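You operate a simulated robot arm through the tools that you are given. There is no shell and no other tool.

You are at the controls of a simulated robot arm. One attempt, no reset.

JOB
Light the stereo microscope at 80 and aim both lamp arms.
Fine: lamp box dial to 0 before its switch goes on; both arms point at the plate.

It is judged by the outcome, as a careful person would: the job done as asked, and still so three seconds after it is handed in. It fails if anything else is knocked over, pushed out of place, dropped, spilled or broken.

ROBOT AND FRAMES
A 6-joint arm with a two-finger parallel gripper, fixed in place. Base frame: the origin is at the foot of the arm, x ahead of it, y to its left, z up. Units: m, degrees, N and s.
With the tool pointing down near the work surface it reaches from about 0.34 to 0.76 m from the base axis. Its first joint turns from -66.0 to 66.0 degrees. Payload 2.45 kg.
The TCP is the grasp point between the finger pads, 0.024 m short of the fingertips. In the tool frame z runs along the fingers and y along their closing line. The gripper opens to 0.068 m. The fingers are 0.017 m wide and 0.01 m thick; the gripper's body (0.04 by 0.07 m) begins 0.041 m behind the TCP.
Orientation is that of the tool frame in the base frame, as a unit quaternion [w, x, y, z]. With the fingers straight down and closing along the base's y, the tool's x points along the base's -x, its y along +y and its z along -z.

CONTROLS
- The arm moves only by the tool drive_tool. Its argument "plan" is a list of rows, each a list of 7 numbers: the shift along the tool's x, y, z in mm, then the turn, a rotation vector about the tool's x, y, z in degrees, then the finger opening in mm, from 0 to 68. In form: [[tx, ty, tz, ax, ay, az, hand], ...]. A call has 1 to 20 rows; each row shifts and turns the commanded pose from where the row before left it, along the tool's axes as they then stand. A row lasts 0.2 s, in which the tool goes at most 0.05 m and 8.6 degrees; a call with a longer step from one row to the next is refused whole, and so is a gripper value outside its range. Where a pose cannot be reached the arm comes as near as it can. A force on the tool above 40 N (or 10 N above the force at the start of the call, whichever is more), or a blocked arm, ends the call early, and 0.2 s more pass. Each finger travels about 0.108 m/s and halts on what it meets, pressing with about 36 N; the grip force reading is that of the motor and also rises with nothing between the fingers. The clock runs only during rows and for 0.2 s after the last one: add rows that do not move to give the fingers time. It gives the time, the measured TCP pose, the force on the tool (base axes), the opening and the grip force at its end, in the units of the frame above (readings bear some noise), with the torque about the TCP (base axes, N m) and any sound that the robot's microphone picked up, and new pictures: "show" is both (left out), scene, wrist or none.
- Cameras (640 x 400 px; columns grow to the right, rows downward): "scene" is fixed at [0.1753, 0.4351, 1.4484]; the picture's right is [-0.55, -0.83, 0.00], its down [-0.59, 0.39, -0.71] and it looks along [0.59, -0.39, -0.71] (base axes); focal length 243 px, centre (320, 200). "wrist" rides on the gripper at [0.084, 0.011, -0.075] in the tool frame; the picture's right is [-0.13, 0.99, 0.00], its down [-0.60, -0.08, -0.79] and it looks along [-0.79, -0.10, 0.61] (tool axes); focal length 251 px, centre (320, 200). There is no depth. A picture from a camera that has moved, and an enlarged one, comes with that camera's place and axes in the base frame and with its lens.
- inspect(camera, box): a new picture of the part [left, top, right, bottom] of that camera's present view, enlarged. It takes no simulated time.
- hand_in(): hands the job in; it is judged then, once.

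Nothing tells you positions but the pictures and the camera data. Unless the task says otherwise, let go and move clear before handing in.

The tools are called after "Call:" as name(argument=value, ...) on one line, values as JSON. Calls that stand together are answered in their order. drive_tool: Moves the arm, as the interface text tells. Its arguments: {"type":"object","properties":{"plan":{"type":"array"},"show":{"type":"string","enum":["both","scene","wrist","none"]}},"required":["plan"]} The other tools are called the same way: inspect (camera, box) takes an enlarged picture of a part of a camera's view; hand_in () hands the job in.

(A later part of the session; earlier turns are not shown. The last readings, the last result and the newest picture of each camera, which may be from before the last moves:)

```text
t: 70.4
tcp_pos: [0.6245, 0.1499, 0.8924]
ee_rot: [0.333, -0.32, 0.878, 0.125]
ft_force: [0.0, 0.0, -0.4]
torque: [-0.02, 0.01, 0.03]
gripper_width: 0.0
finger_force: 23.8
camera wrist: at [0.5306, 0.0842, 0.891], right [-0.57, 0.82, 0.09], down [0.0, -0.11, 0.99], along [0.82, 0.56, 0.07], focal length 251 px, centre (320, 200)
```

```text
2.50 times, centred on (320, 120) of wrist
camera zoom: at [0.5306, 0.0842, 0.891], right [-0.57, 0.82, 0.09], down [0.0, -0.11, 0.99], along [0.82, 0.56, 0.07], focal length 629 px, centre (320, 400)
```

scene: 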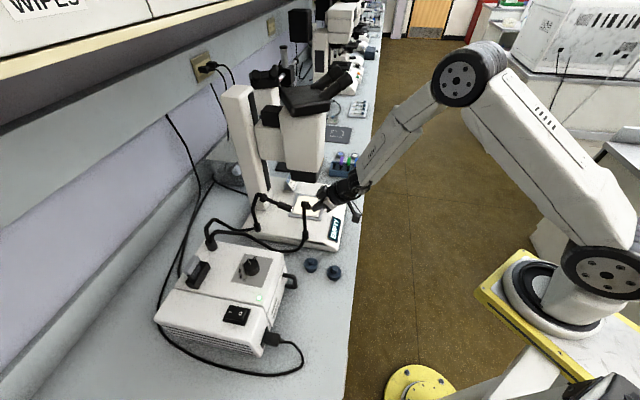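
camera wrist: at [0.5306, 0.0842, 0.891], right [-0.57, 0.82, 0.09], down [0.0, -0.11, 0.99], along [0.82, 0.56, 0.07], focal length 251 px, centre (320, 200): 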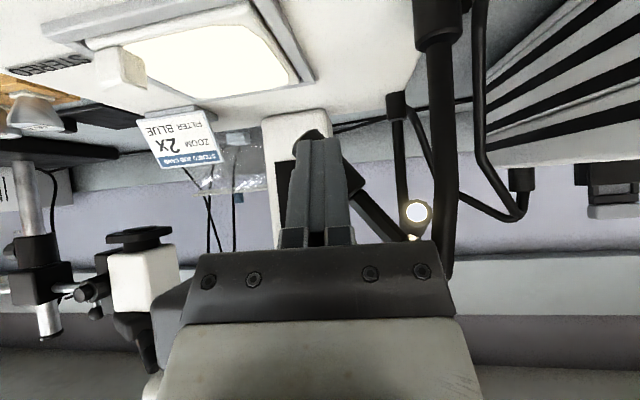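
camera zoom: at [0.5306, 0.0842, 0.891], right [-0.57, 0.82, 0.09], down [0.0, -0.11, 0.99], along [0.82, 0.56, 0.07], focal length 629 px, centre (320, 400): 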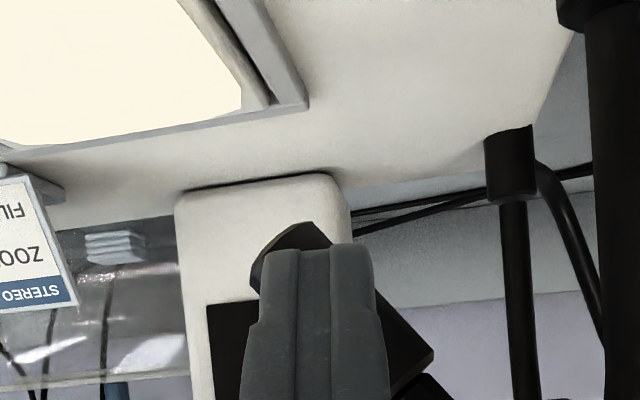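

The plate lit up and the display changed from NO LIGHT to EMPTY, so lamp A is on the plate. I'll back off and check its aim.

Call:
drive_tool(plan=[[18, 0, -17, 0, 0, 0, 0], [22, 0, -21, 0, 0, 0, 0], [22, 0, -21, 0, 0, 0, 0], [0, 0, 0, 0, 0, 0, 0]])

Call:
inspect(camera="scene", box=[240, 160, 360, 260])

Call:
inspect(camera="scene", box=[296, 190, 344, 226])

Call:
inspect(camera="wrist", box=[180, 40, 440, 240])

```text
t: 71.4
tcp_pos: [0.5581, 0.0937, 0.8946]
ee_rot: [0.332, -0.32, 0.878, 0.125]
ft_force: [-0.6, 1.1, 0.2]
torque: [0.01, 0.0, -0.01]
gripper_width: 0.0
finger_force: 23.4
camera wrist: at [0.4643, 0.0279, 0.8947], right [-0.57, 0.82, 0.09], down [0.0, -0.11, 0.99], along [0.82, 0.56, 0.07], focal length 251 px, centre (320, 200)
```

scene: 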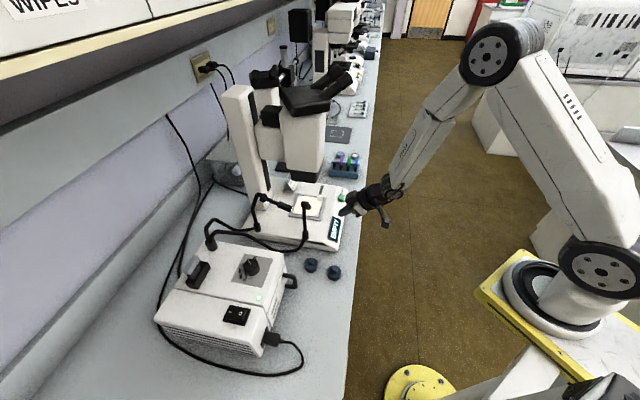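
wrist: 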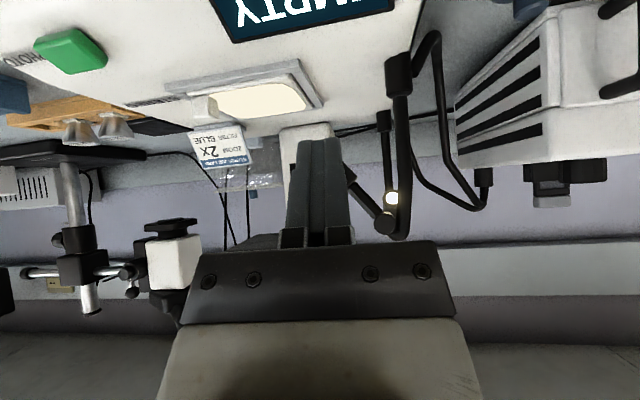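

```text
4.00 times, centred on (300, 210) of scene
camera zoom: at [0.1753, 0.4351, 1.4484], right [-0.55, -0.83, 0.0], down [-0.59, 0.39, -0.71], along [0.59, -0.39, -0.71], focal length 973 px, centre (400, 160)
```

zoom: 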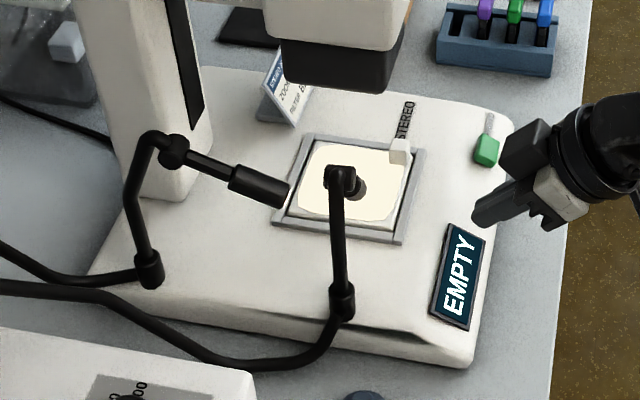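

```text
11.11 times, centred on (320, 208) of scene
camera zoom: at [0.1753, 0.4351, 1.4484], right [-0.55, -0.83, 0.0], down [-0.59, 0.39, -0.71], along [0.59, -0.39, -0.71], focal length 2702 px, centre (320, 111)
```

zoom: 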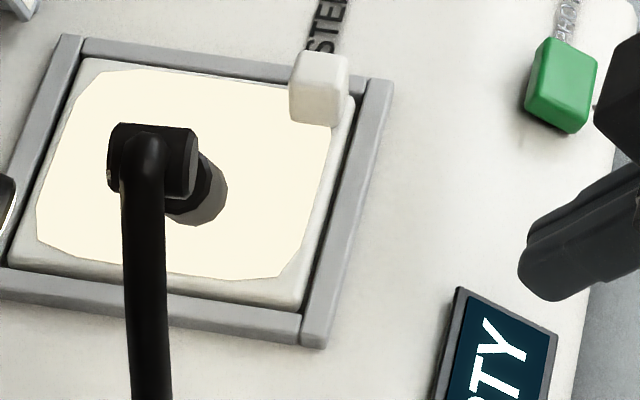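

```text
2.00 times, centred on (310, 140) of wrist
camera zoom: at [0.4643, 0.0279, 0.8947], right [-0.57, 0.82, 0.09], down [0.0, -0.11, 0.99], along [0.82, 0.56, 0.07], focal length 503 px, centre (340, 320)
```

zoom: 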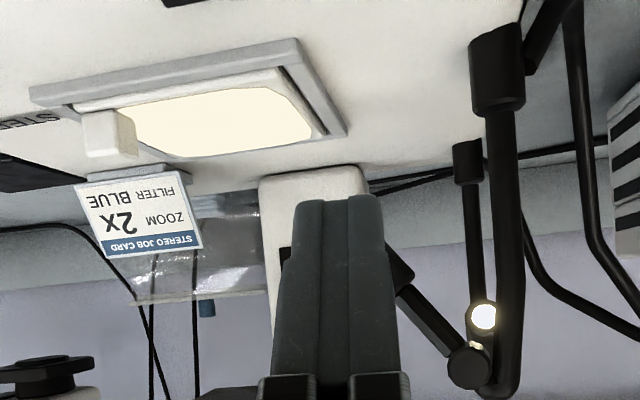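

Lamp A's axis hits the plate about 13 mm from its centre, a few degrees short in yaw. I'll nudge it about 5° more to centre it.

Call:
drive_tool(plan=[[-22, 0, 21, 0, 0, 0, 0], [-22, 0, 21, 0, 0, 0, 0], [-13, 0, 12, 0, 0, 0, 0], [-5, 0, 5, 0, 0, 0, 0], [-2, 0.6, 1.9, 0, 0, 0, 0], [-2, 0.6, 1.9, 0, 0, 0, 0], [0, 0, 0, 0, 0, 0, 0]], show="scene")

Call:
drive_tool(plan=[[4, 0, -3.8, 0, 0, 0, 0], [18, 0, -17, 0, 0, 0, 0], [22, 0, -21, 0, 0, 0, 0], [22, 0, -21, 0, 0, 0, 0], [0, 0, 0, 0, 0, 0, 0]])

Call:
inspect(camera="scene", box=[240, 160, 360, 260])

Call:
inspect(camera="scene", box=[296, 190, 344, 226])

```text
t: 73.0
tcp_pos: [0.6282, 0.1548, 0.8922]
ee_rot: [0.334, -0.32, 0.878, 0.125]
ft_force: [-0.8, -1.5, -0.9]
torque: [-0.08, 0.04, -0.03]
gripper_width: 0.0
finger_force: 23.4
```

scene: 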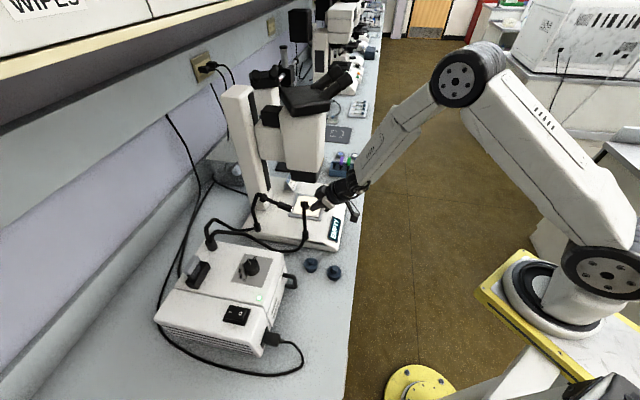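

```text
t: 74.2
tcp_pos: [0.5574, 0.0942, 0.8951]
ee_rot: [0.332, -0.321, 0.878, 0.125]
ft_force: [-0.2, -0.1, -0.3]
torque: [0.01, 0.0, 0.03]
gripper_width: 0.0
finger_force: 23.6
camera wrist: at [0.4637, 0.0301, 0.8951], right [-0.57, 0.82, 0.09], down [0.0, -0.11, 0.99], along [0.82, 0.56, 0.07], focal length 251 px, centre (320, 200)
```

scene: 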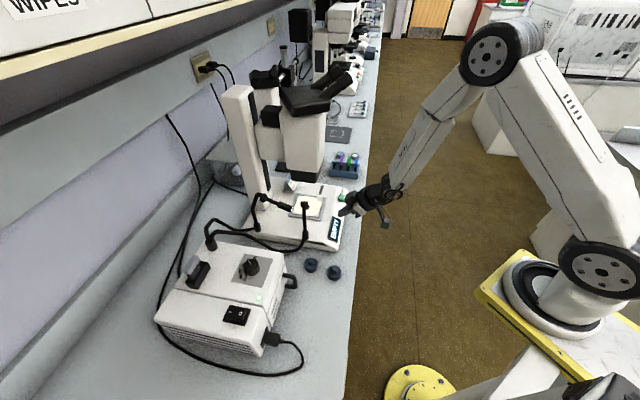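
wrist: 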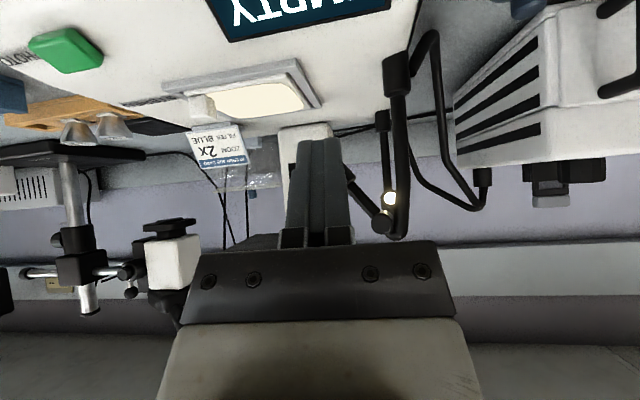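

```text
4.00 times, centred on (300, 210) of scene
camera zoom: at [0.1753, 0.4351, 1.4484], right [-0.55, -0.83, 0.0], down [-0.59, 0.39, -0.71], along [0.59, -0.39, -0.71], focal length 973 px, centre (400, 160)
```

zoom: 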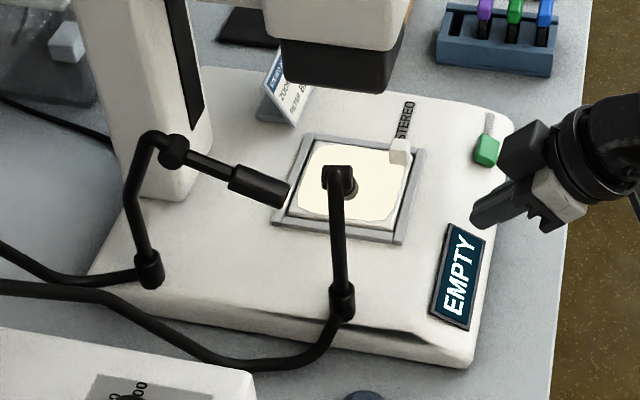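

```text
11.11 times, centred on (320, 208) of scene
camera zoom: at [0.1753, 0.4351, 1.4484], right [-0.55, -0.83, 0.0], down [-0.59, 0.39, -0.71], along [0.59, -0.39, -0.71], focal length 2702 px, centre (320, 111)
```

zoom: 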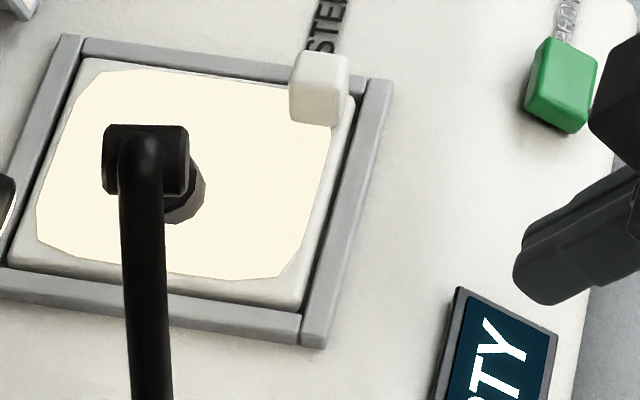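

Lamp A now points close to the plate centre. Next is lamp B: pivot about (0.688, 0.294, 0.952), tip about (0.633, 0.234, 0.922). I'll raise, straighten the tool, detour around lamp A and come above lamp B's head.

Call:
drive_tool(plan=[[-29.5, 0, -31, 0, 0, 0, 0], [-29.5, 0, -31, 0, 0, 0, 0], [-29.5, 0, -31, 0, 0, 0, 0], [0, 0, 0, 0, 7.5, 0, 0], [0, 0, 0, 0, 7.5, 0, 0], [0, 0, 0, 0, 7.5, 0, 0], [0, 0, 0, 0, 7.5, 0, 0], [0, 0, 0, 0, 7.5, 0, 0], [0, 0, 0, 0, 7.5, 0, 0], [0, 0, 0, 0, 0, -5, 0], [0, 0, 0, 0, 0, 0, 0]])

```text
t: 76.6
tcp_pos: [0.562, 0.0971, 1.0236]
ee_rot: [-0.03, -0.385, 0.923, -0.006]
ft_force: [0.5, 0.8, -0.1]
torque: [0.03, -0.02, -0.01]
gripper_width: 0.0
finger_force: 23.5
camera wrist: at [0.4983, 0.0459, 1.1031], right [-0.61, 0.79, 0.0], down [0.52, 0.4, 0.76], along [0.59, 0.47, -0.66], focal length 251 px, centre (320, 200)
```

scene: 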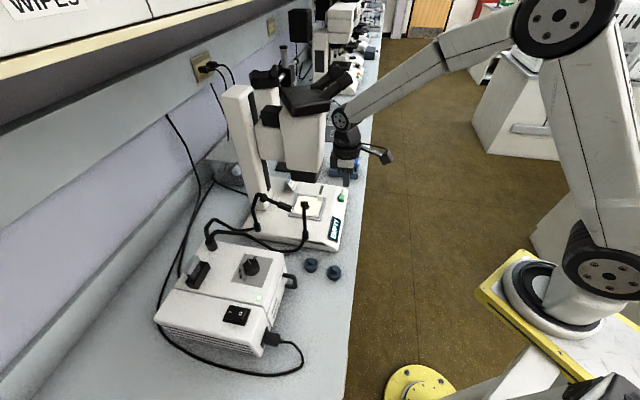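
wrist: 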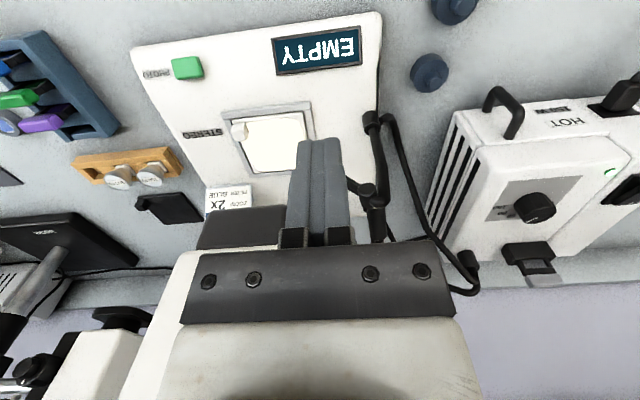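

Call:
drive_tool(plan=[[0, 0, 0, 0, -3.4, 0, 0], [-23.3, 26.6, 0, 0, 0, 0, 0], [-23.3, 26.6, 0, 0, 0, 0, 0], [-23.3, 26.6, 0, 0, 0, 0, 0], [-33, -10.8, 5, 0, 0, 0, 0], [-33, -10.8, 5, 0, 0, 0, 0], [0, 0, 0, 0, 0, 0, 0]])

Call:
inspect(camera="wrist", box=[200, 20, 460, 200])

Call:
inspect(camera="scene", box=[230, 140, 340, 230])

```text
t: 78.2
tcp_pos: [0.619, 0.2345, 1.0138]
ee_rot: [-0.002, -0.385, 0.923, 0.005]
ft_force: [0.2, -0.2, -0.5]
torque: [0.0, 0.01, 0.0]
gripper_width: 0.0
finger_force: 23.8
camera wrist: at [0.5513, 0.1823, 1.0888], right [-0.61, 0.79, 0.01], down [0.49, 0.37, 0.79], along [0.62, 0.49, -0.61], focal length 251 px, centre (320, 200)
```

scene: 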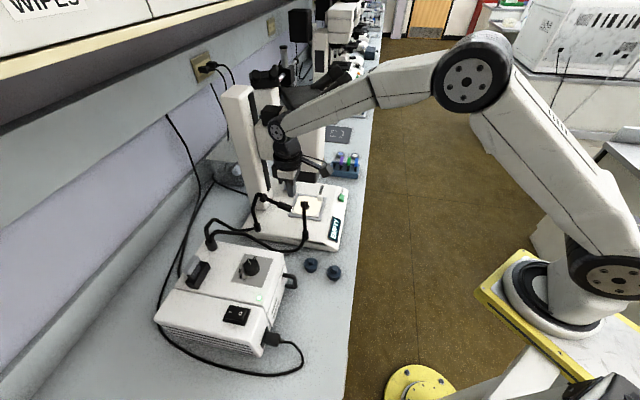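
wrist: 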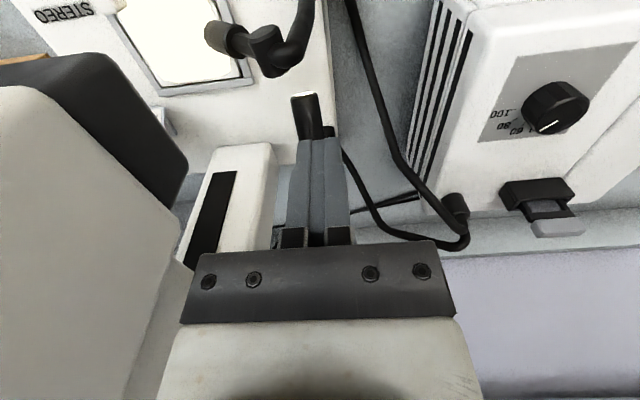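

```text
2.22 times, centred on (330, 110) of wrist
camera zoom: at [0.5513, 0.1823, 1.0888], right [-0.61, 0.79, 0.01], down [0.49, 0.37, 0.79], along [0.62, 0.49, -0.61], focal length 559 px, centre (298, 400)
```

zoom: 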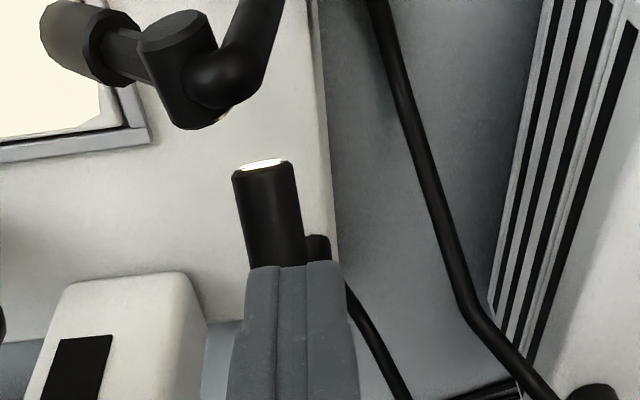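

```text
4.44 times, centred on (285, 185) of scene
camera zoom: at [0.1753, 0.4351, 1.4484], right [-0.55, -0.83, 0.0], down [-0.59, 0.39, -0.71], along [0.59, -0.39, -0.71], focal length 1081 px, centre (476, 267)
```

zoom: 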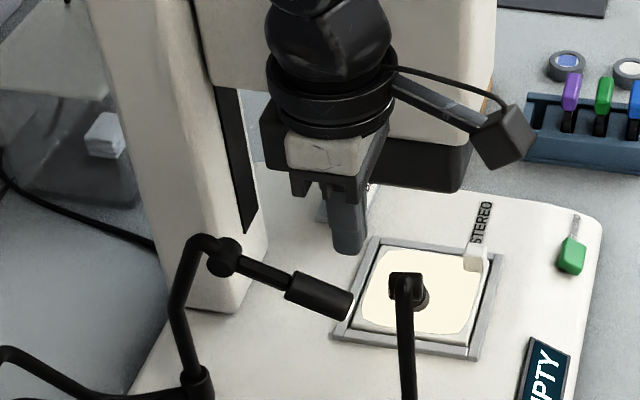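

Call:
drive_tool(plan=[[-31.4, -8.3, 0, 0, 0, 0, 0], [0, 0, 20, 0, 0, 0, 0], [0, 0, 18, 0, 0, 0, 0], [0, 0, 0, 0, 0, 0, 0]])

Call:
inspect(camera="wrist", box=[200, 20, 460, 200])

Call:
inspect(camera="scene", box=[230, 140, 340, 230])

```text
t: 79.2
tcp_pos: [0.6438, 0.2497, 0.9742]
ee_rot: [-0.001, -0.385, 0.923, 0.006]
ft_force: [-0.2, 0.3, 0.1]
torque: [-0.02, 0.0, 0.05]
gripper_width: 0.0001
finger_force: 23.3
camera wrist: at [0.5773, 0.197, 1.0499], right [-0.61, 0.79, 0.01], down [0.49, 0.37, 0.79], along [0.62, 0.49, -0.61], focal length 251 px, centre (320, 200)
```

scene: 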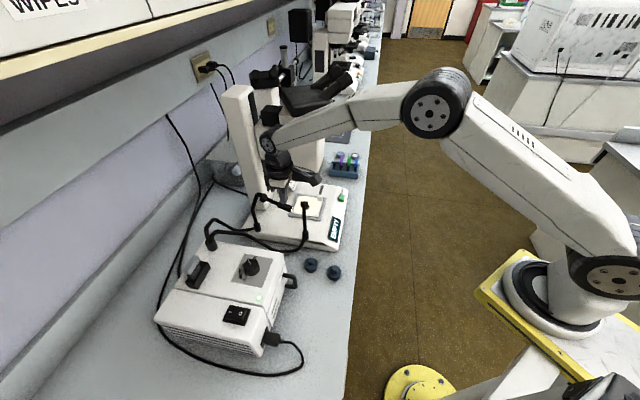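
wrist: 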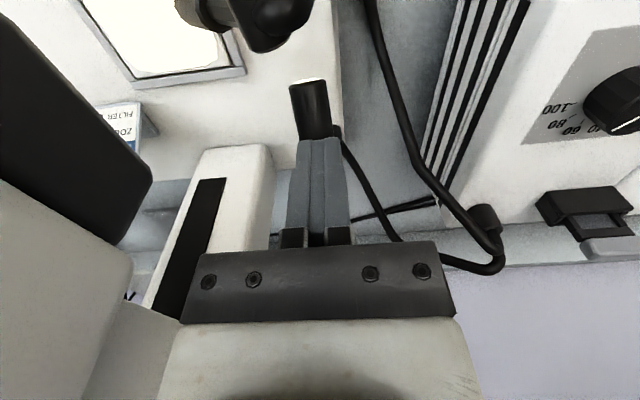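

```text
2.22 times, centred on (330, 110) of wrist
camera zoom: at [0.5773, 0.197, 1.0499], right [-0.61, 0.79, 0.01], down [0.49, 0.37, 0.79], along [0.62, 0.49, -0.61], focal length 559 px, centre (298, 400)
```

zoom: 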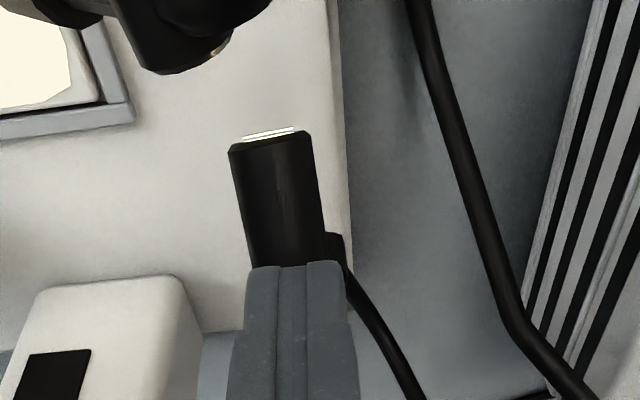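

```text
4.44 times, centred on (285, 185) of scene
camera zoom: at [0.1753, 0.4351, 1.4484], right [-0.55, -0.83, 0.0], down [-0.59, 0.39, -0.71], along [0.59, -0.39, -0.71], focal length 1081 px, centre (476, 267)
```

zoom: 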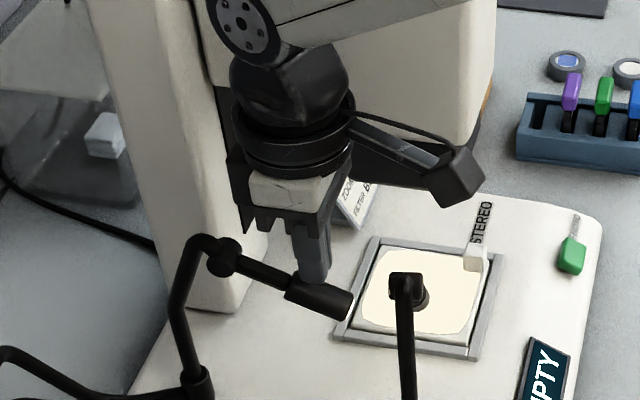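

Aligned over lamp B's head. Pressing down in small steps.

Call:
drive_tool(plan=[[0, 0, 4, 0, 0, 0, 0], [0, 0, 4, 0, 0, 0, 0], [0, 0, 4, 0, 0, 0, 0], [0, 0, 4, 0, 0, 0, 0], [0, 0, 4, 0, 0, 0, 0], [0, 0, 4, 0, 0, 0, 0], [0, 0, 0, 0, 0, 0, 0]])

Call:
inspect(camera="wrist", box=[200, 20, 460, 200])

Call:
inspect(camera="scene", box=[230, 140, 340, 230])

```text
t: 80.8
tcp_pos: [0.6442, 0.2522, 0.9516]
ee_rot: [-0.002, -0.385, 0.923, 0.006]
ft_force: [0.0, -0.2, 0.3]
torque: [-0.02, -0.02, 0.0]
gripper_width: 0.0003
finger_force: 23.3
camera wrist: at [0.5761, 0.1979, 1.0263], right [-0.61, 0.79, 0.01], down [0.49, 0.37, 0.79], along [0.62, 0.49, -0.61], focal length 251 px, centre (320, 200)
```

scene: 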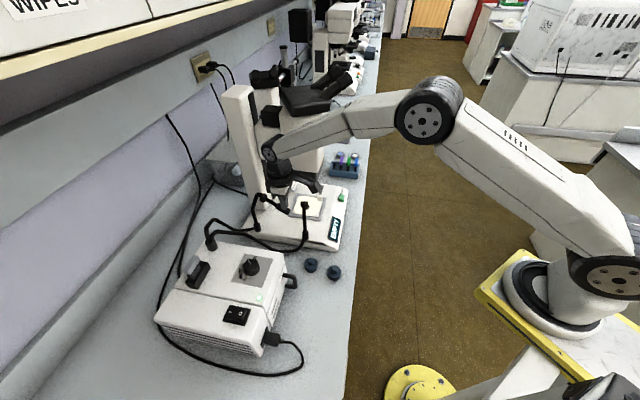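
wrist: 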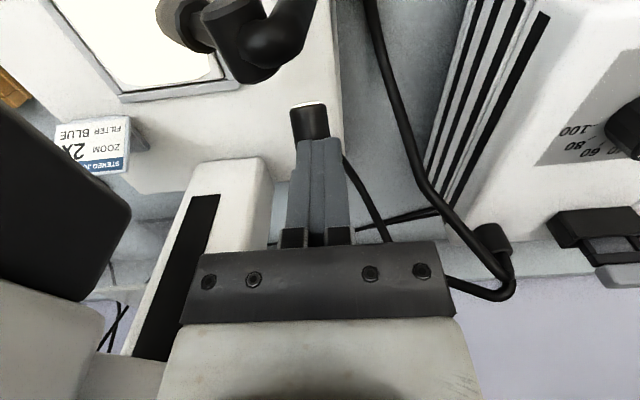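

```text
2.22 times, centred on (330, 110) of wrist
camera zoom: at [0.5761, 0.1979, 1.0263], right [-0.61, 0.79, 0.01], down [0.49, 0.37, 0.79], along [0.62, 0.49, -0.61], focal length 559 px, centre (298, 400)
```

zoom: 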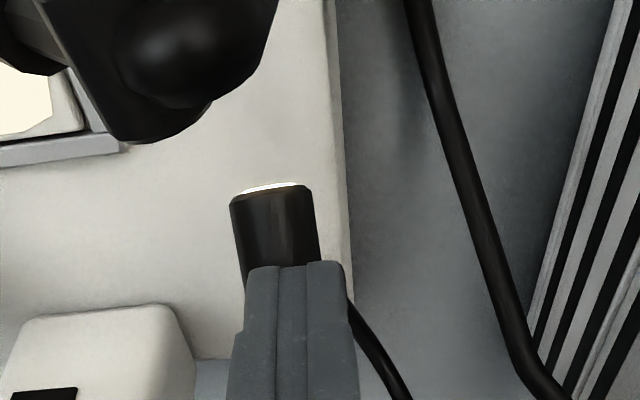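

```text
4.44 times, centred on (285, 185) of scene
camera zoom: at [0.1753, 0.4351, 1.4484], right [-0.55, -0.83, 0.0], down [-0.59, 0.39, -0.71], along [0.59, -0.39, -0.71], focal length 1081 px, centre (476, 267)
```

zoom: 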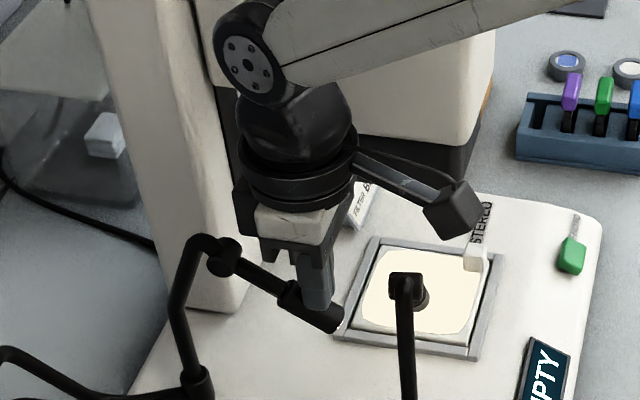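

Call:
drive_tool(plan=[[0, 0, 4, 0, 0, 0, 0], [0, 0, 4, 0, 0, 0, 0], [0, 0, 4, 0, 0, 0, 0], [0, 0, 4, 0, 0, 0, 0], [0, 0, 0, 0, 0, 0, 0]])

Call:
inspect(camera="wrist", box=[200, 20, 460, 200])

Call:
inspect(camera="scene", box=[230, 140, 340, 230])

```text
t: 82.0
tcp_pos: [0.6443, 0.2499, 0.9348]
ee_rot: [-0.001, -0.386, 0.923, 0.007]
ft_force: [0.9, 0.1, 0.1]
torque: [-0.01, -0.02, -0.01]
gripper_width: 0.0001
finger_force: 23.6
camera wrist: at [0.5766, 0.1976, 1.0105], right [-0.61, 0.79, 0.01], down [0.49, 0.37, 0.79], along [0.62, 0.49, -0.61], focal length 251 px, centre (320, 200)
```

scene: 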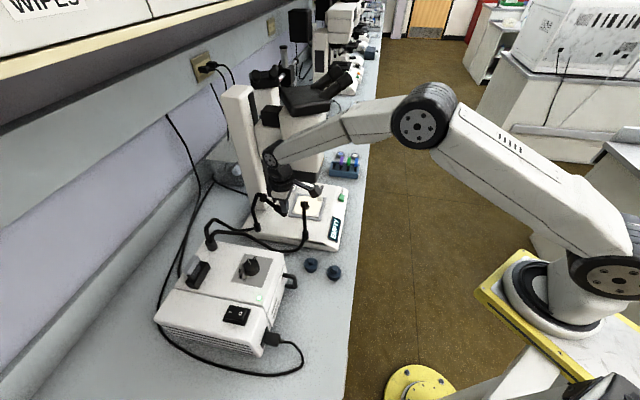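
wrist: 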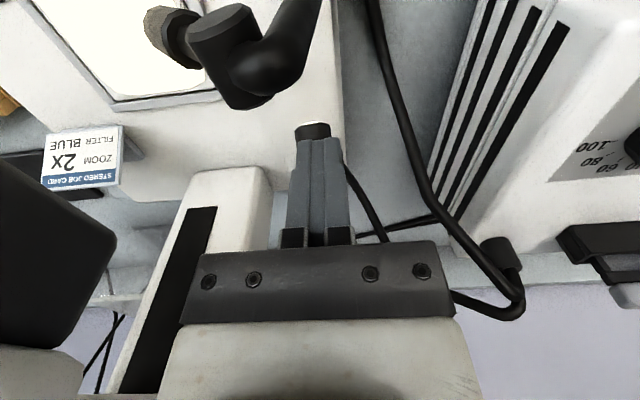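

```text
2.22 times, centred on (330, 110) of wrist
camera zoom: at [0.5766, 0.1976, 1.0105], right [-0.61, 0.79, 0.01], down [0.49, 0.37, 0.79], along [0.62, 0.49, -0.61], focal length 559 px, centre (298, 400)
```

zoom: 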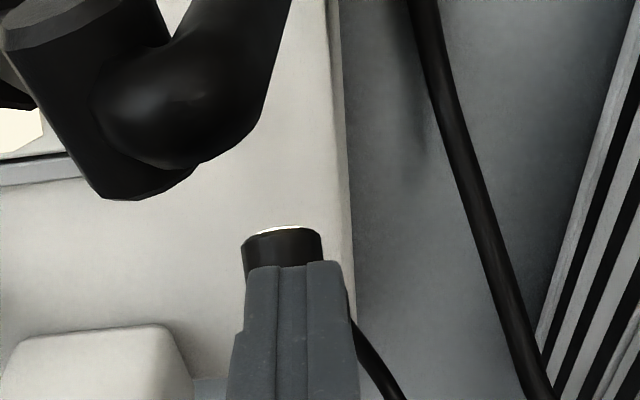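

```text
4.44 times, centred on (285, 185) of scene
camera zoom: at [0.1753, 0.4351, 1.4484], right [-0.55, -0.83, 0.0], down [-0.59, 0.39, -0.71], along [0.59, -0.39, -0.71], focal length 1081 px, centre (476, 267)
```

zoom: 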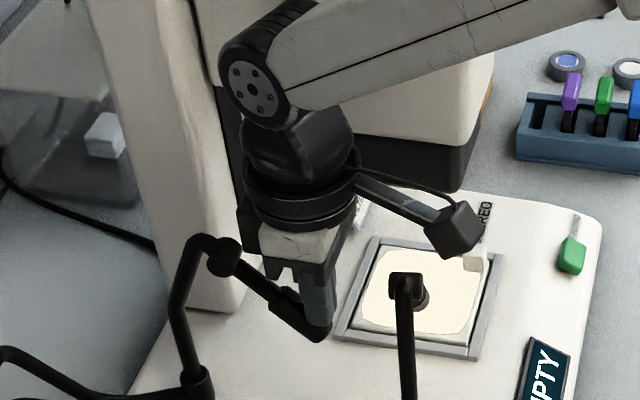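

Lamp B's pitch is now about 42°. I'll press 3 mm more, then lift, step aside and set the tool to yaw 0, tilt 30° for the sideways push.

Call:
drive_tool(plan=[[0, 0, 3, 0, 0, 0, 0], [0, 0, 0, 0, 0, 0, 0], [0, 0, -30, 0, 0, 0, 0], [0, 0, -32, 0, 0, 0, 0], [1.5, 29.8, 0, 0, 0, 0, 0], [1.5, 29.8, 0, 0, 0, 0, 0], [0, 0, 0, 0, 0, 7.55, 0], [0, 0, 0, 0, 0, 7.55, 0], [0, 0, 0, 0, 0, 7.55, 0], [0, 0, 0, 0, 0, 7.55, 0], [0, 0, 0, 0, 0, 7.55, 0], [0, 0, 0, 0, 0, 7.55, 0], [0, 0, 0, 0, -7.5, 0, 0], [0, 0, 0, 0, -7.5, 0, 0], [0, 0, 0, 0, -7.5, 0, 0], [0, 0, 0, 0, -7.5, 0, 0], [0, 0, 0, 0, 0, 0, 0]])

Call:
inspect(camera="wrist", box=[200, 20, 460, 200])

Call:
inspect(camera="scene", box=[230, 140, 340, 230])

```text
t: 85.6
tcp_pos: [0.5994, 0.2898, 0.9959]
ee_rot: [0.255, 0.001, 0.967, 0.005]
ft_force: [0.5, -0.1, 0.0]
torque: [-0.03, 0.01, 0.02]
gripper_width: 0.0
finger_force: 23.8
camera wrist: at [0.4885, 0.3009, 1.0194], right [0.11, 0.99, 0.07], down [0.13, -0.09, 0.99], along [0.98, -0.1, -0.14], focal length 251 px, centre (320, 200)
```

scene: 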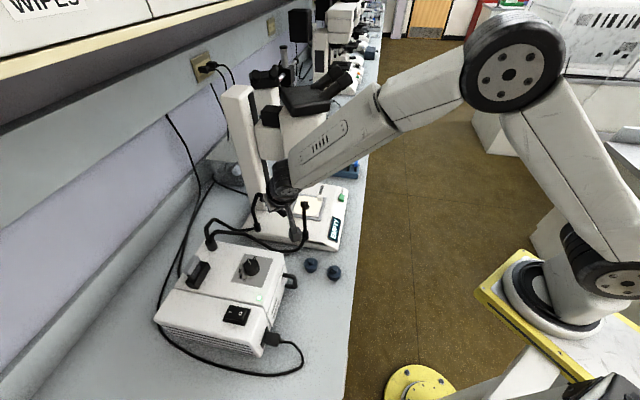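
wrist: 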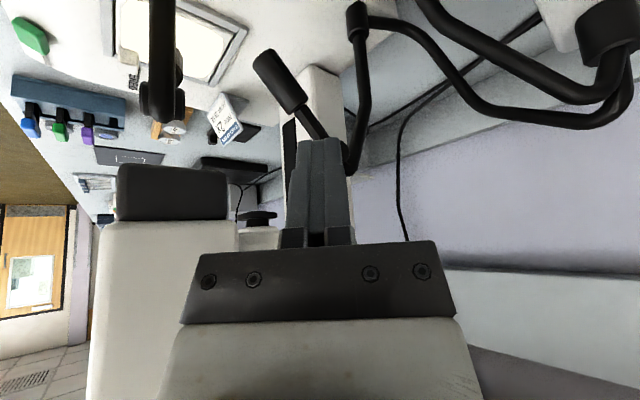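

```text
2.22 times, centred on (330, 110) of wrist
camera zoom: at [0.4885, 0.3009, 1.0194], right [0.11, 0.99, 0.07], down [0.13, -0.09, 0.99], along [0.98, -0.1, -0.14], focal length 559 px, centre (298, 400)
```

zoom: 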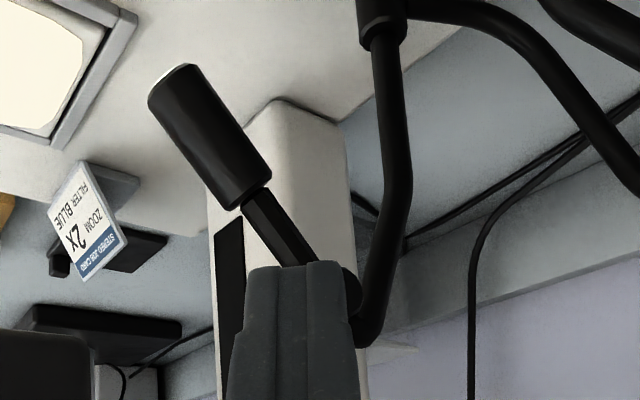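

```text
4.44 times, centred on (285, 185) of scene
camera zoom: at [0.1753, 0.4351, 1.4484], right [-0.55, -0.83, 0.0], down [-0.59, 0.39, -0.71], along [0.59, -0.39, -0.71], focal length 1081 px, centre (476, 267)
```

zoom: 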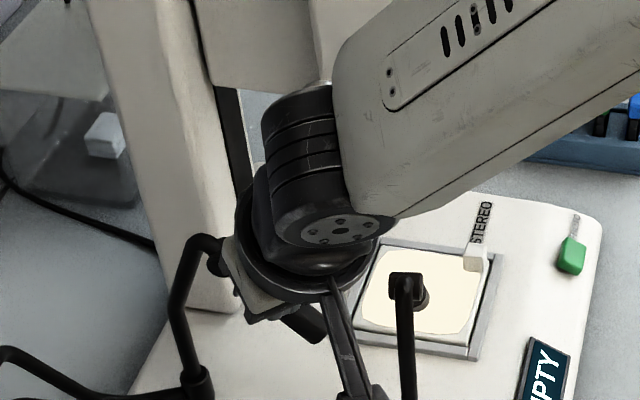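

Call:
drive_tool(plan=[[8.4, -0.8, 23.7, 0, 0, 0, 0], [8.4, -0.8, 23.7, 0, 0, 0, 0], [8.4, -0.8, 23.7, 0, 0, 0, 0], [0, 0, 0, 0, 0, 0, 0]])

Call:
inspect(camera="wrist", box=[200, 20, 460, 200])

Call:
inspect(camera="scene", box=[220, 150, 340, 260])

```text
t: 86.6
tcp_pos: [0.6124, 0.2882, 0.9214]
ee_rot: [0.255, 0.001, 0.967, 0.005]
ft_force: [-0.1, 0.1, -0.6]
torque: [0.03, -0.01, 0.0]
gripper_width: 0.0
finger_force: 24.2
camera wrist: at [0.5022, 0.2984, 0.9452], right [0.11, 0.99, 0.07], down [0.13, -0.09, 0.99], along [0.98, -0.1, -0.14], focal length 251 px, centre (320, 200)
```

scene: 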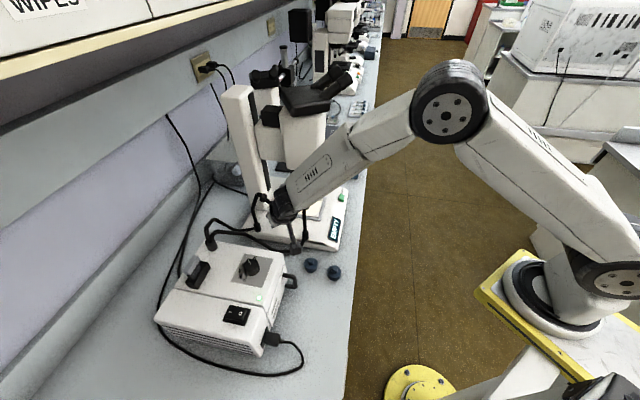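
wrist: 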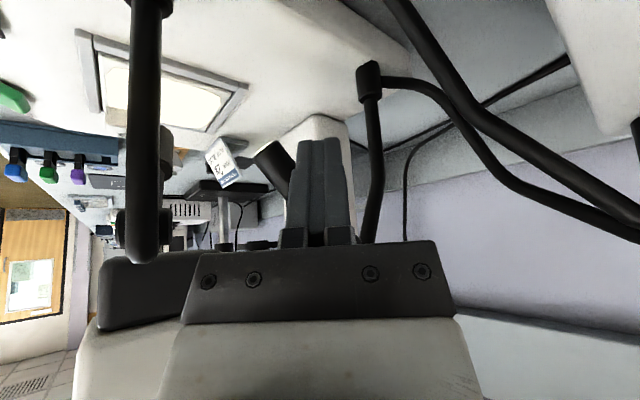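

```text
2.22 times, centred on (330, 110) of wrist
camera zoom: at [0.5022, 0.2984, 0.9452], right [0.11, 0.99, 0.07], down [0.13, -0.09, 0.99], along [0.98, -0.1, -0.14], focal length 559 px, centre (298, 400)
```

zoom: 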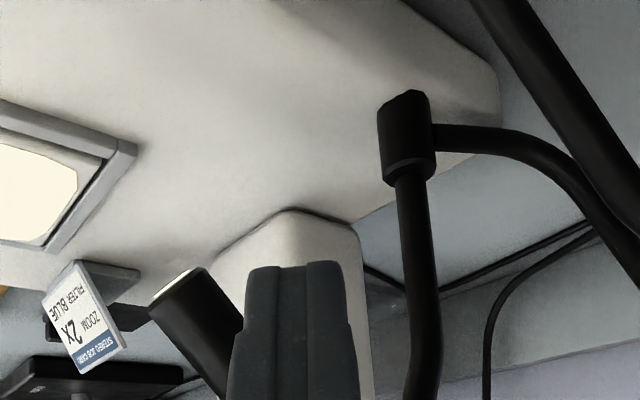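

```text
3.64 times, centred on (280, 205) of scene
camera zoom: at [0.1753, 0.4351, 1.4484], right [-0.55, -0.83, 0.0], down [-0.59, 0.39, -0.71], along [0.59, -0.39, -0.71], focal length 884 px, centre (466, 182)
```

zoom: 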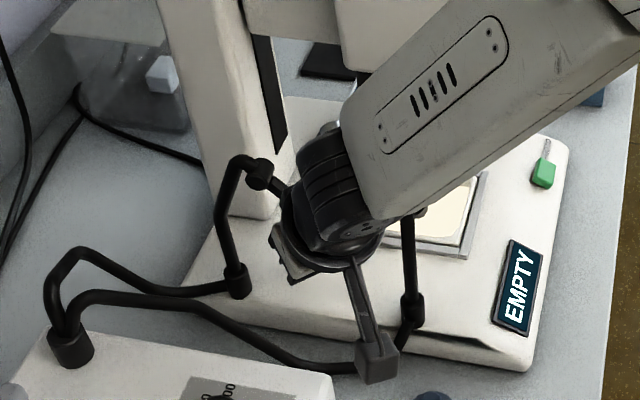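

Call:
drive_tool(plan=[[-5.3, -5.95, 3.0, 0, 0, 0, 0], [-5.3, -5.95, 3.0, 0, 0, 0, 0], [-4.76, -5.4, 2.69, 0, 0, 0, 0], [-4.76, -5.4, 2.69, 0, 0, 0, 0], [-4.76, -5.4, 2.69, 0, 0, 0, 0], [0, 0, 0, 0, 0, 0, 0]])

Call:
inspect(camera="wrist", box=[200, 20, 460, 200])

Call:
inspect(camera="scene", box=[220, 150, 340, 260])

```text
t: 88.0
tcp_pos: [0.6401, 0.2604, 0.9216]
ee_rot: [0.255, 0.001, 0.967, 0.004]
ft_force: [0.3, 0.5, 2.0]
torque: [0.0, 0.0, -0.02]
gripper_width: 0.0
finger_force: 24.6
camera wrist: at [0.53, 0.27, 0.9455], right [0.11, 0.99, 0.07], down [0.13, -0.09, 0.99], along [0.98, -0.1, -0.14], focal length 251 px, centre (320, 200)
```

scene: 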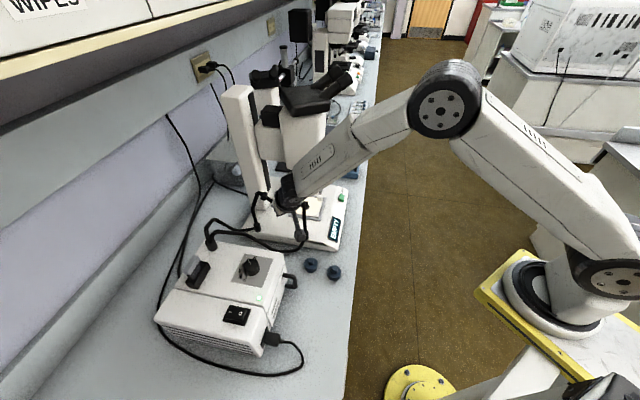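
wrist: 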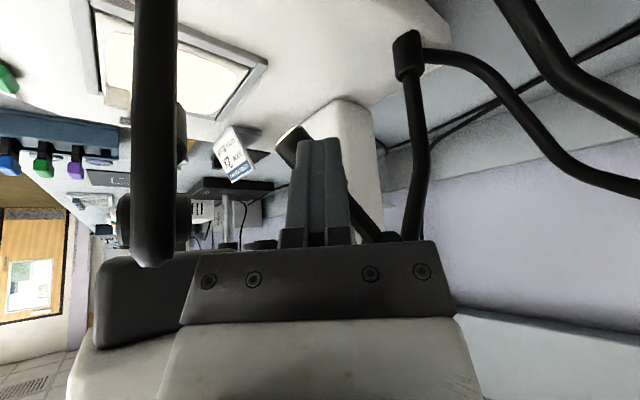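

```text
2.22 times, centred on (330, 110) of wrist
camera zoom: at [0.53, 0.27, 0.9455], right [0.11, 0.99, 0.07], down [0.13, -0.09, 0.99], along [0.98, -0.1, -0.14], focal length 559 px, centre (298, 400)
```

zoom: 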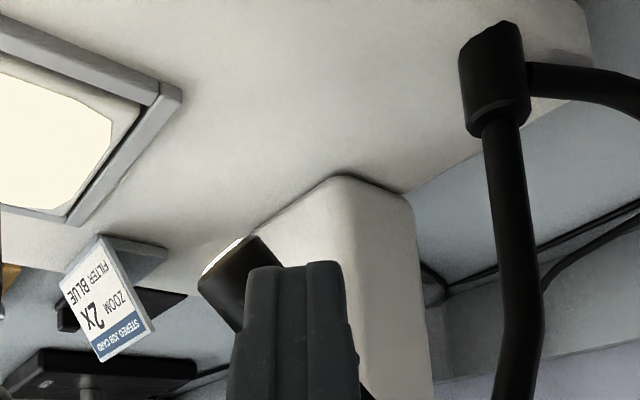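

```text
3.64 times, centred on (280, 205) of scene
camera zoom: at [0.1753, 0.4351, 1.4484], right [-0.55, -0.83, 0.0], down [-0.59, 0.39, -0.71], along [0.59, -0.39, -0.71], focal length 884 px, centre (466, 182)
```

zoom: 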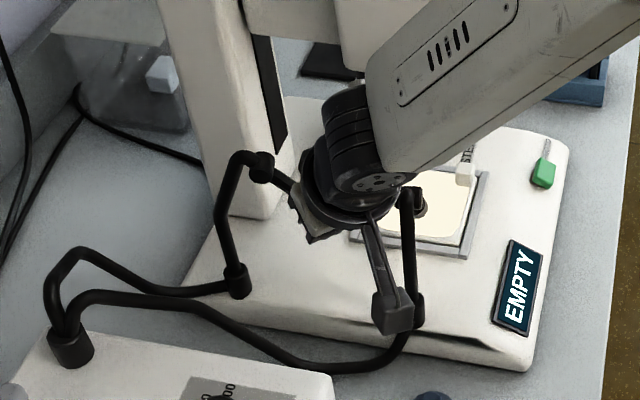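

Call:
drive_tool(plan=[[-4.4, -2.8, 2.5, 0, 0, 0, 0], [-4.4, -2.8, 2.5, 0, 0, 0, 0], [-4.4, -2.8, 2.5, 0, 0, 0, 0], [-4.4, -2.8, 2.5, 0, 0, 0, 0], [0, 0, 0, 0, 0, 0, 0]])

Call:
inspect(camera="wrist", box=[100, 20, 460, 240])

Call:
inspect(camera="scene", box=[220, 150, 340, 260])

```text
t: 89.2
tcp_pos: [0.6628, 0.2484, 0.9219]
ee_rot: [0.256, 0.001, 0.967, 0.004]
ft_force: [-0.7, 0.2, -1.0]
torque: [-0.03, -0.01, 0.0]
gripper_width: 0.0
finger_force: 23.8
camera wrist: at [0.5509, 0.2585, 0.9453], right [0.11, 0.99, 0.07], down [0.13, -0.09, 0.99], along [0.98, -0.1, -0.14], focal length 251 px, centre (320, 200)
```

scene: 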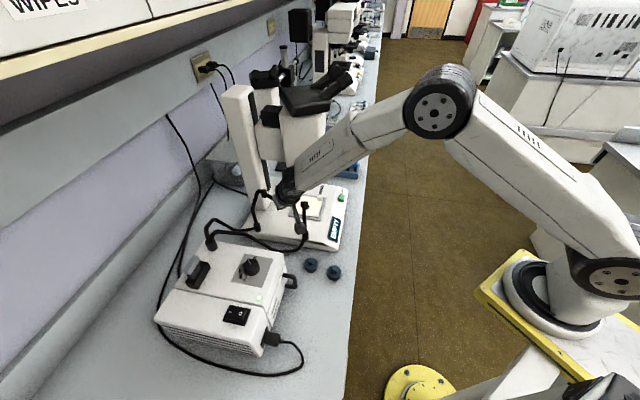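
wrist: 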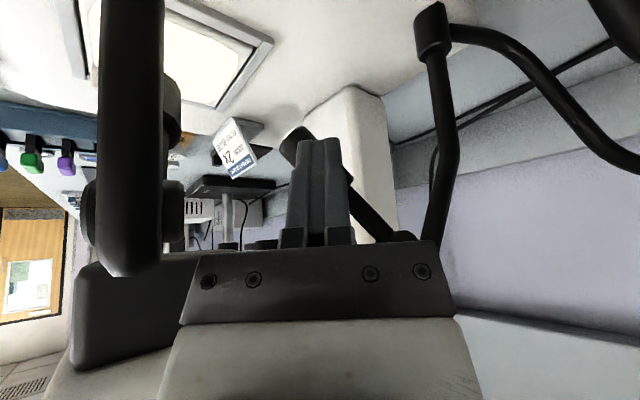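

```text
1.78 times, centred on (280, 130) of wrist
camera zoom: at [0.5509, 0.2585, 0.9453], right [0.11, 0.99, 0.07], down [0.13, -0.09, 0.99], along [0.98, -0.1, -0.14], focal length 447 px, centre (391, 324)
```

zoom: 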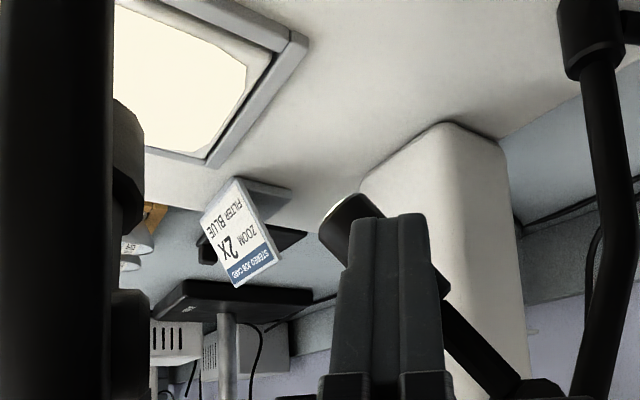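

```text
3.64 times, centred on (280, 205) of scene
camera zoom: at [0.1753, 0.4351, 1.4484], right [-0.55, -0.83, 0.0], down [-0.59, 0.39, -0.71], along [0.59, -0.39, -0.71], focal length 884 px, centre (466, 182)
```

zoom: 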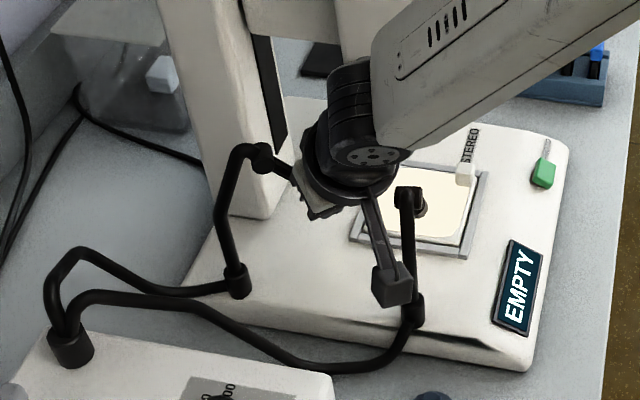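

Call:
drive_tool(plan=[[-4.4, -1.35, 2.5, 0, 0, 0, 0], [-4.4, -1.35, 2.5, 0, 0, 0, 0], [-4.4, -1.35, 2.5, 0, 0, 0, 0], [0, 0, 0, 0, 0, 0, 0]])

Call:
inspect(camera="wrist", box=[100, 20, 460, 240])

Call:
inspect(camera="scene", box=[220, 150, 340, 260])

```text
t: 90.2
tcp_pos: [0.6774, 0.2454, 0.9214]
ee_rot: [0.256, 0.001, 0.967, 0.004]
ft_force: [-0.1, 0.1, -0.1]
torque: [-0.02, 0.0, -0.01]
gripper_width: 0.0
finger_force: 23.9
camera wrist: at [0.5666, 0.2553, 0.9455], right [0.11, 0.99, 0.07], down [0.13, -0.09, 0.99], along [0.98, -0.1, -0.14], focal length 251 px, centre (320, 200)
```

scene: 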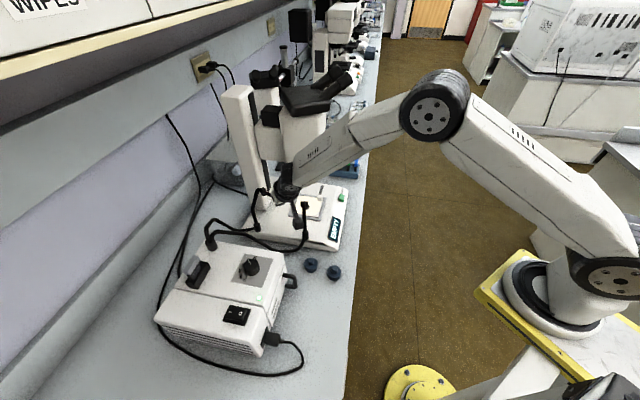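
wrist: 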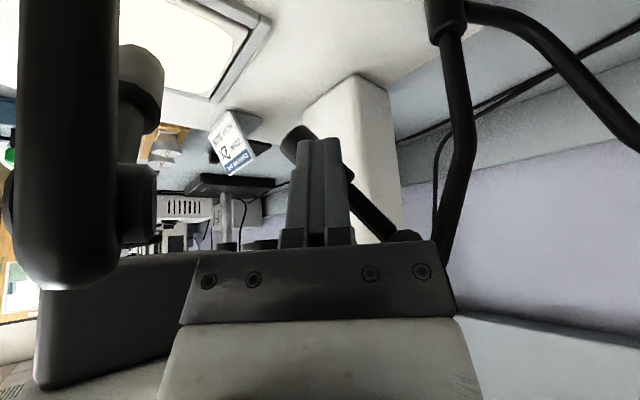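

```text
1.78 times, centred on (280, 130) of wrist
camera zoom: at [0.5666, 0.2553, 0.9455], right [0.11, 0.99, 0.07], down [0.13, -0.09, 0.99], along [0.98, -0.1, -0.14], focal length 447 px, centre (391, 324)
```

zoom: 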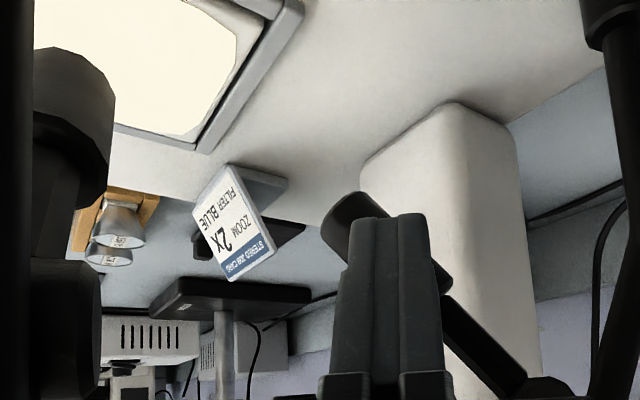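

```text
3.64 times, centred on (280, 205) of scene
camera zoom: at [0.1753, 0.4351, 1.4484], right [-0.55, -0.83, 0.0], down [-0.59, 0.39, -0.71], along [0.59, -0.39, -0.71], focal length 884 px, centre (466, 182)
```

zoom: 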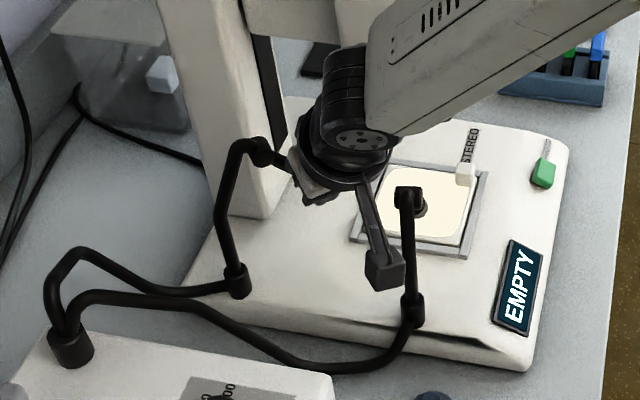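

Call:
drive_tool(plan=[[-3.9, -1.2, 2.2, 0, 0, 0, 0], [0, 0, 0, 0, 0, 0, 0], [3.5, 0, -2, 0, 0, 0, 0], [20, 5, -11, 0, 0, 0, 0], [26, 15, -15, 0, 0, 0, 0], [0, 0, -40, 0, 0, 0, 0], [10, 25, -35, 0, 0, 0, 0], [0, 0, 0, 0, 0, 0, 0]])

Call:
inspect(camera="wrist", box=[100, 0, 460, 220])

Call:
inspect(camera="scene", box=[230, 150, 350, 260])

```text
t: 92.0
tcp_pos: [0.5776, 0.2883, 0.9801]
ee_rot: [0.256, 0.001, 0.967, 0.005]
ft_force: [0.0, 0.2, 0.1]
torque: [0.02, -0.02, 0.01]
gripper_width: 0.0001
finger_force: 23.4
camera wrist: at [0.4669, 0.2975, 1.0034], right [0.11, 0.99, 0.07], down [0.13, -0.09, 0.99], along [0.98, -0.1, -0.14], focal length 251 px, centre (320, 200)
```

scene: 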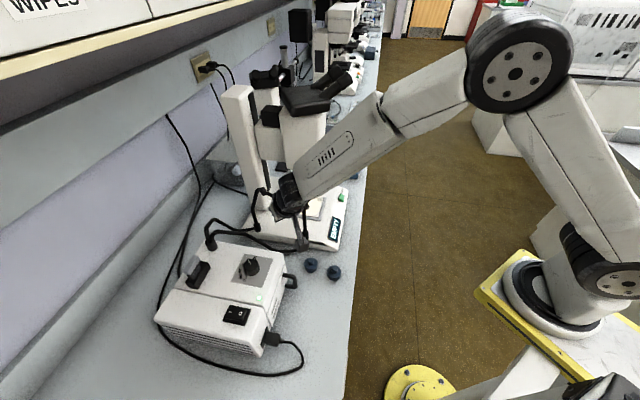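
wrist: 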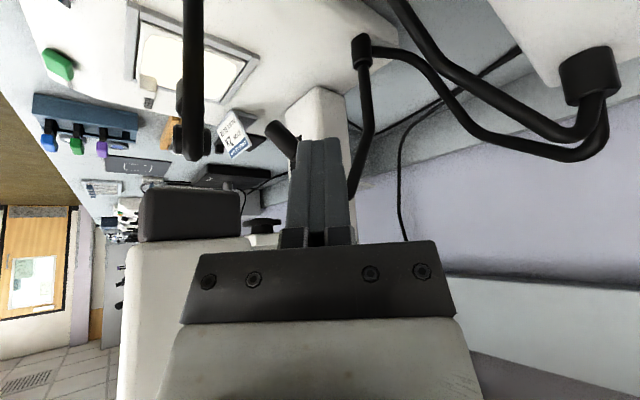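

```text
1.78 times, centred on (280, 110) of wrist
camera zoom: at [0.4669, 0.2975, 1.0034], right [0.11, 0.99, 0.07], down [0.13, -0.09, 0.99], along [0.98, -0.1, -0.14], focal length 447 px, centre (391, 360)
```

zoom: 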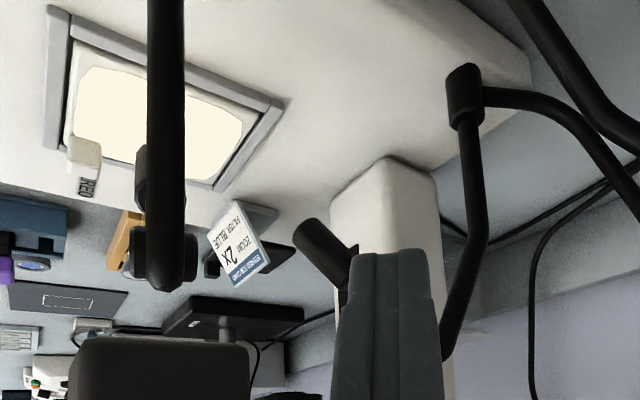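

```text
3.64 times, centred on (290, 205) of scene
camera zoom: at [0.1753, 0.4351, 1.4484], right [-0.55, -0.83, 0.0], down [-0.59, 0.39, -0.71], along [0.59, -0.39, -0.71], focal length 884 px, centre (429, 182)
```

zoom: 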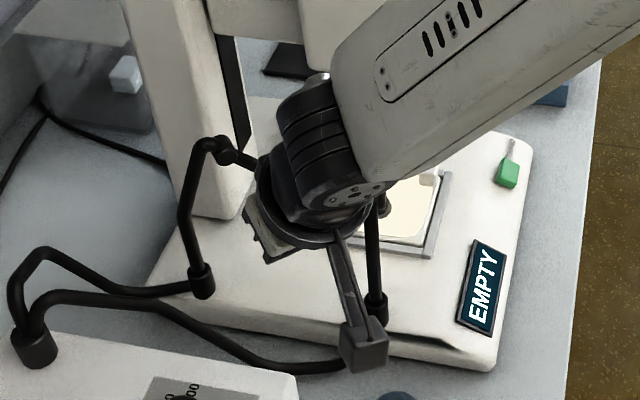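

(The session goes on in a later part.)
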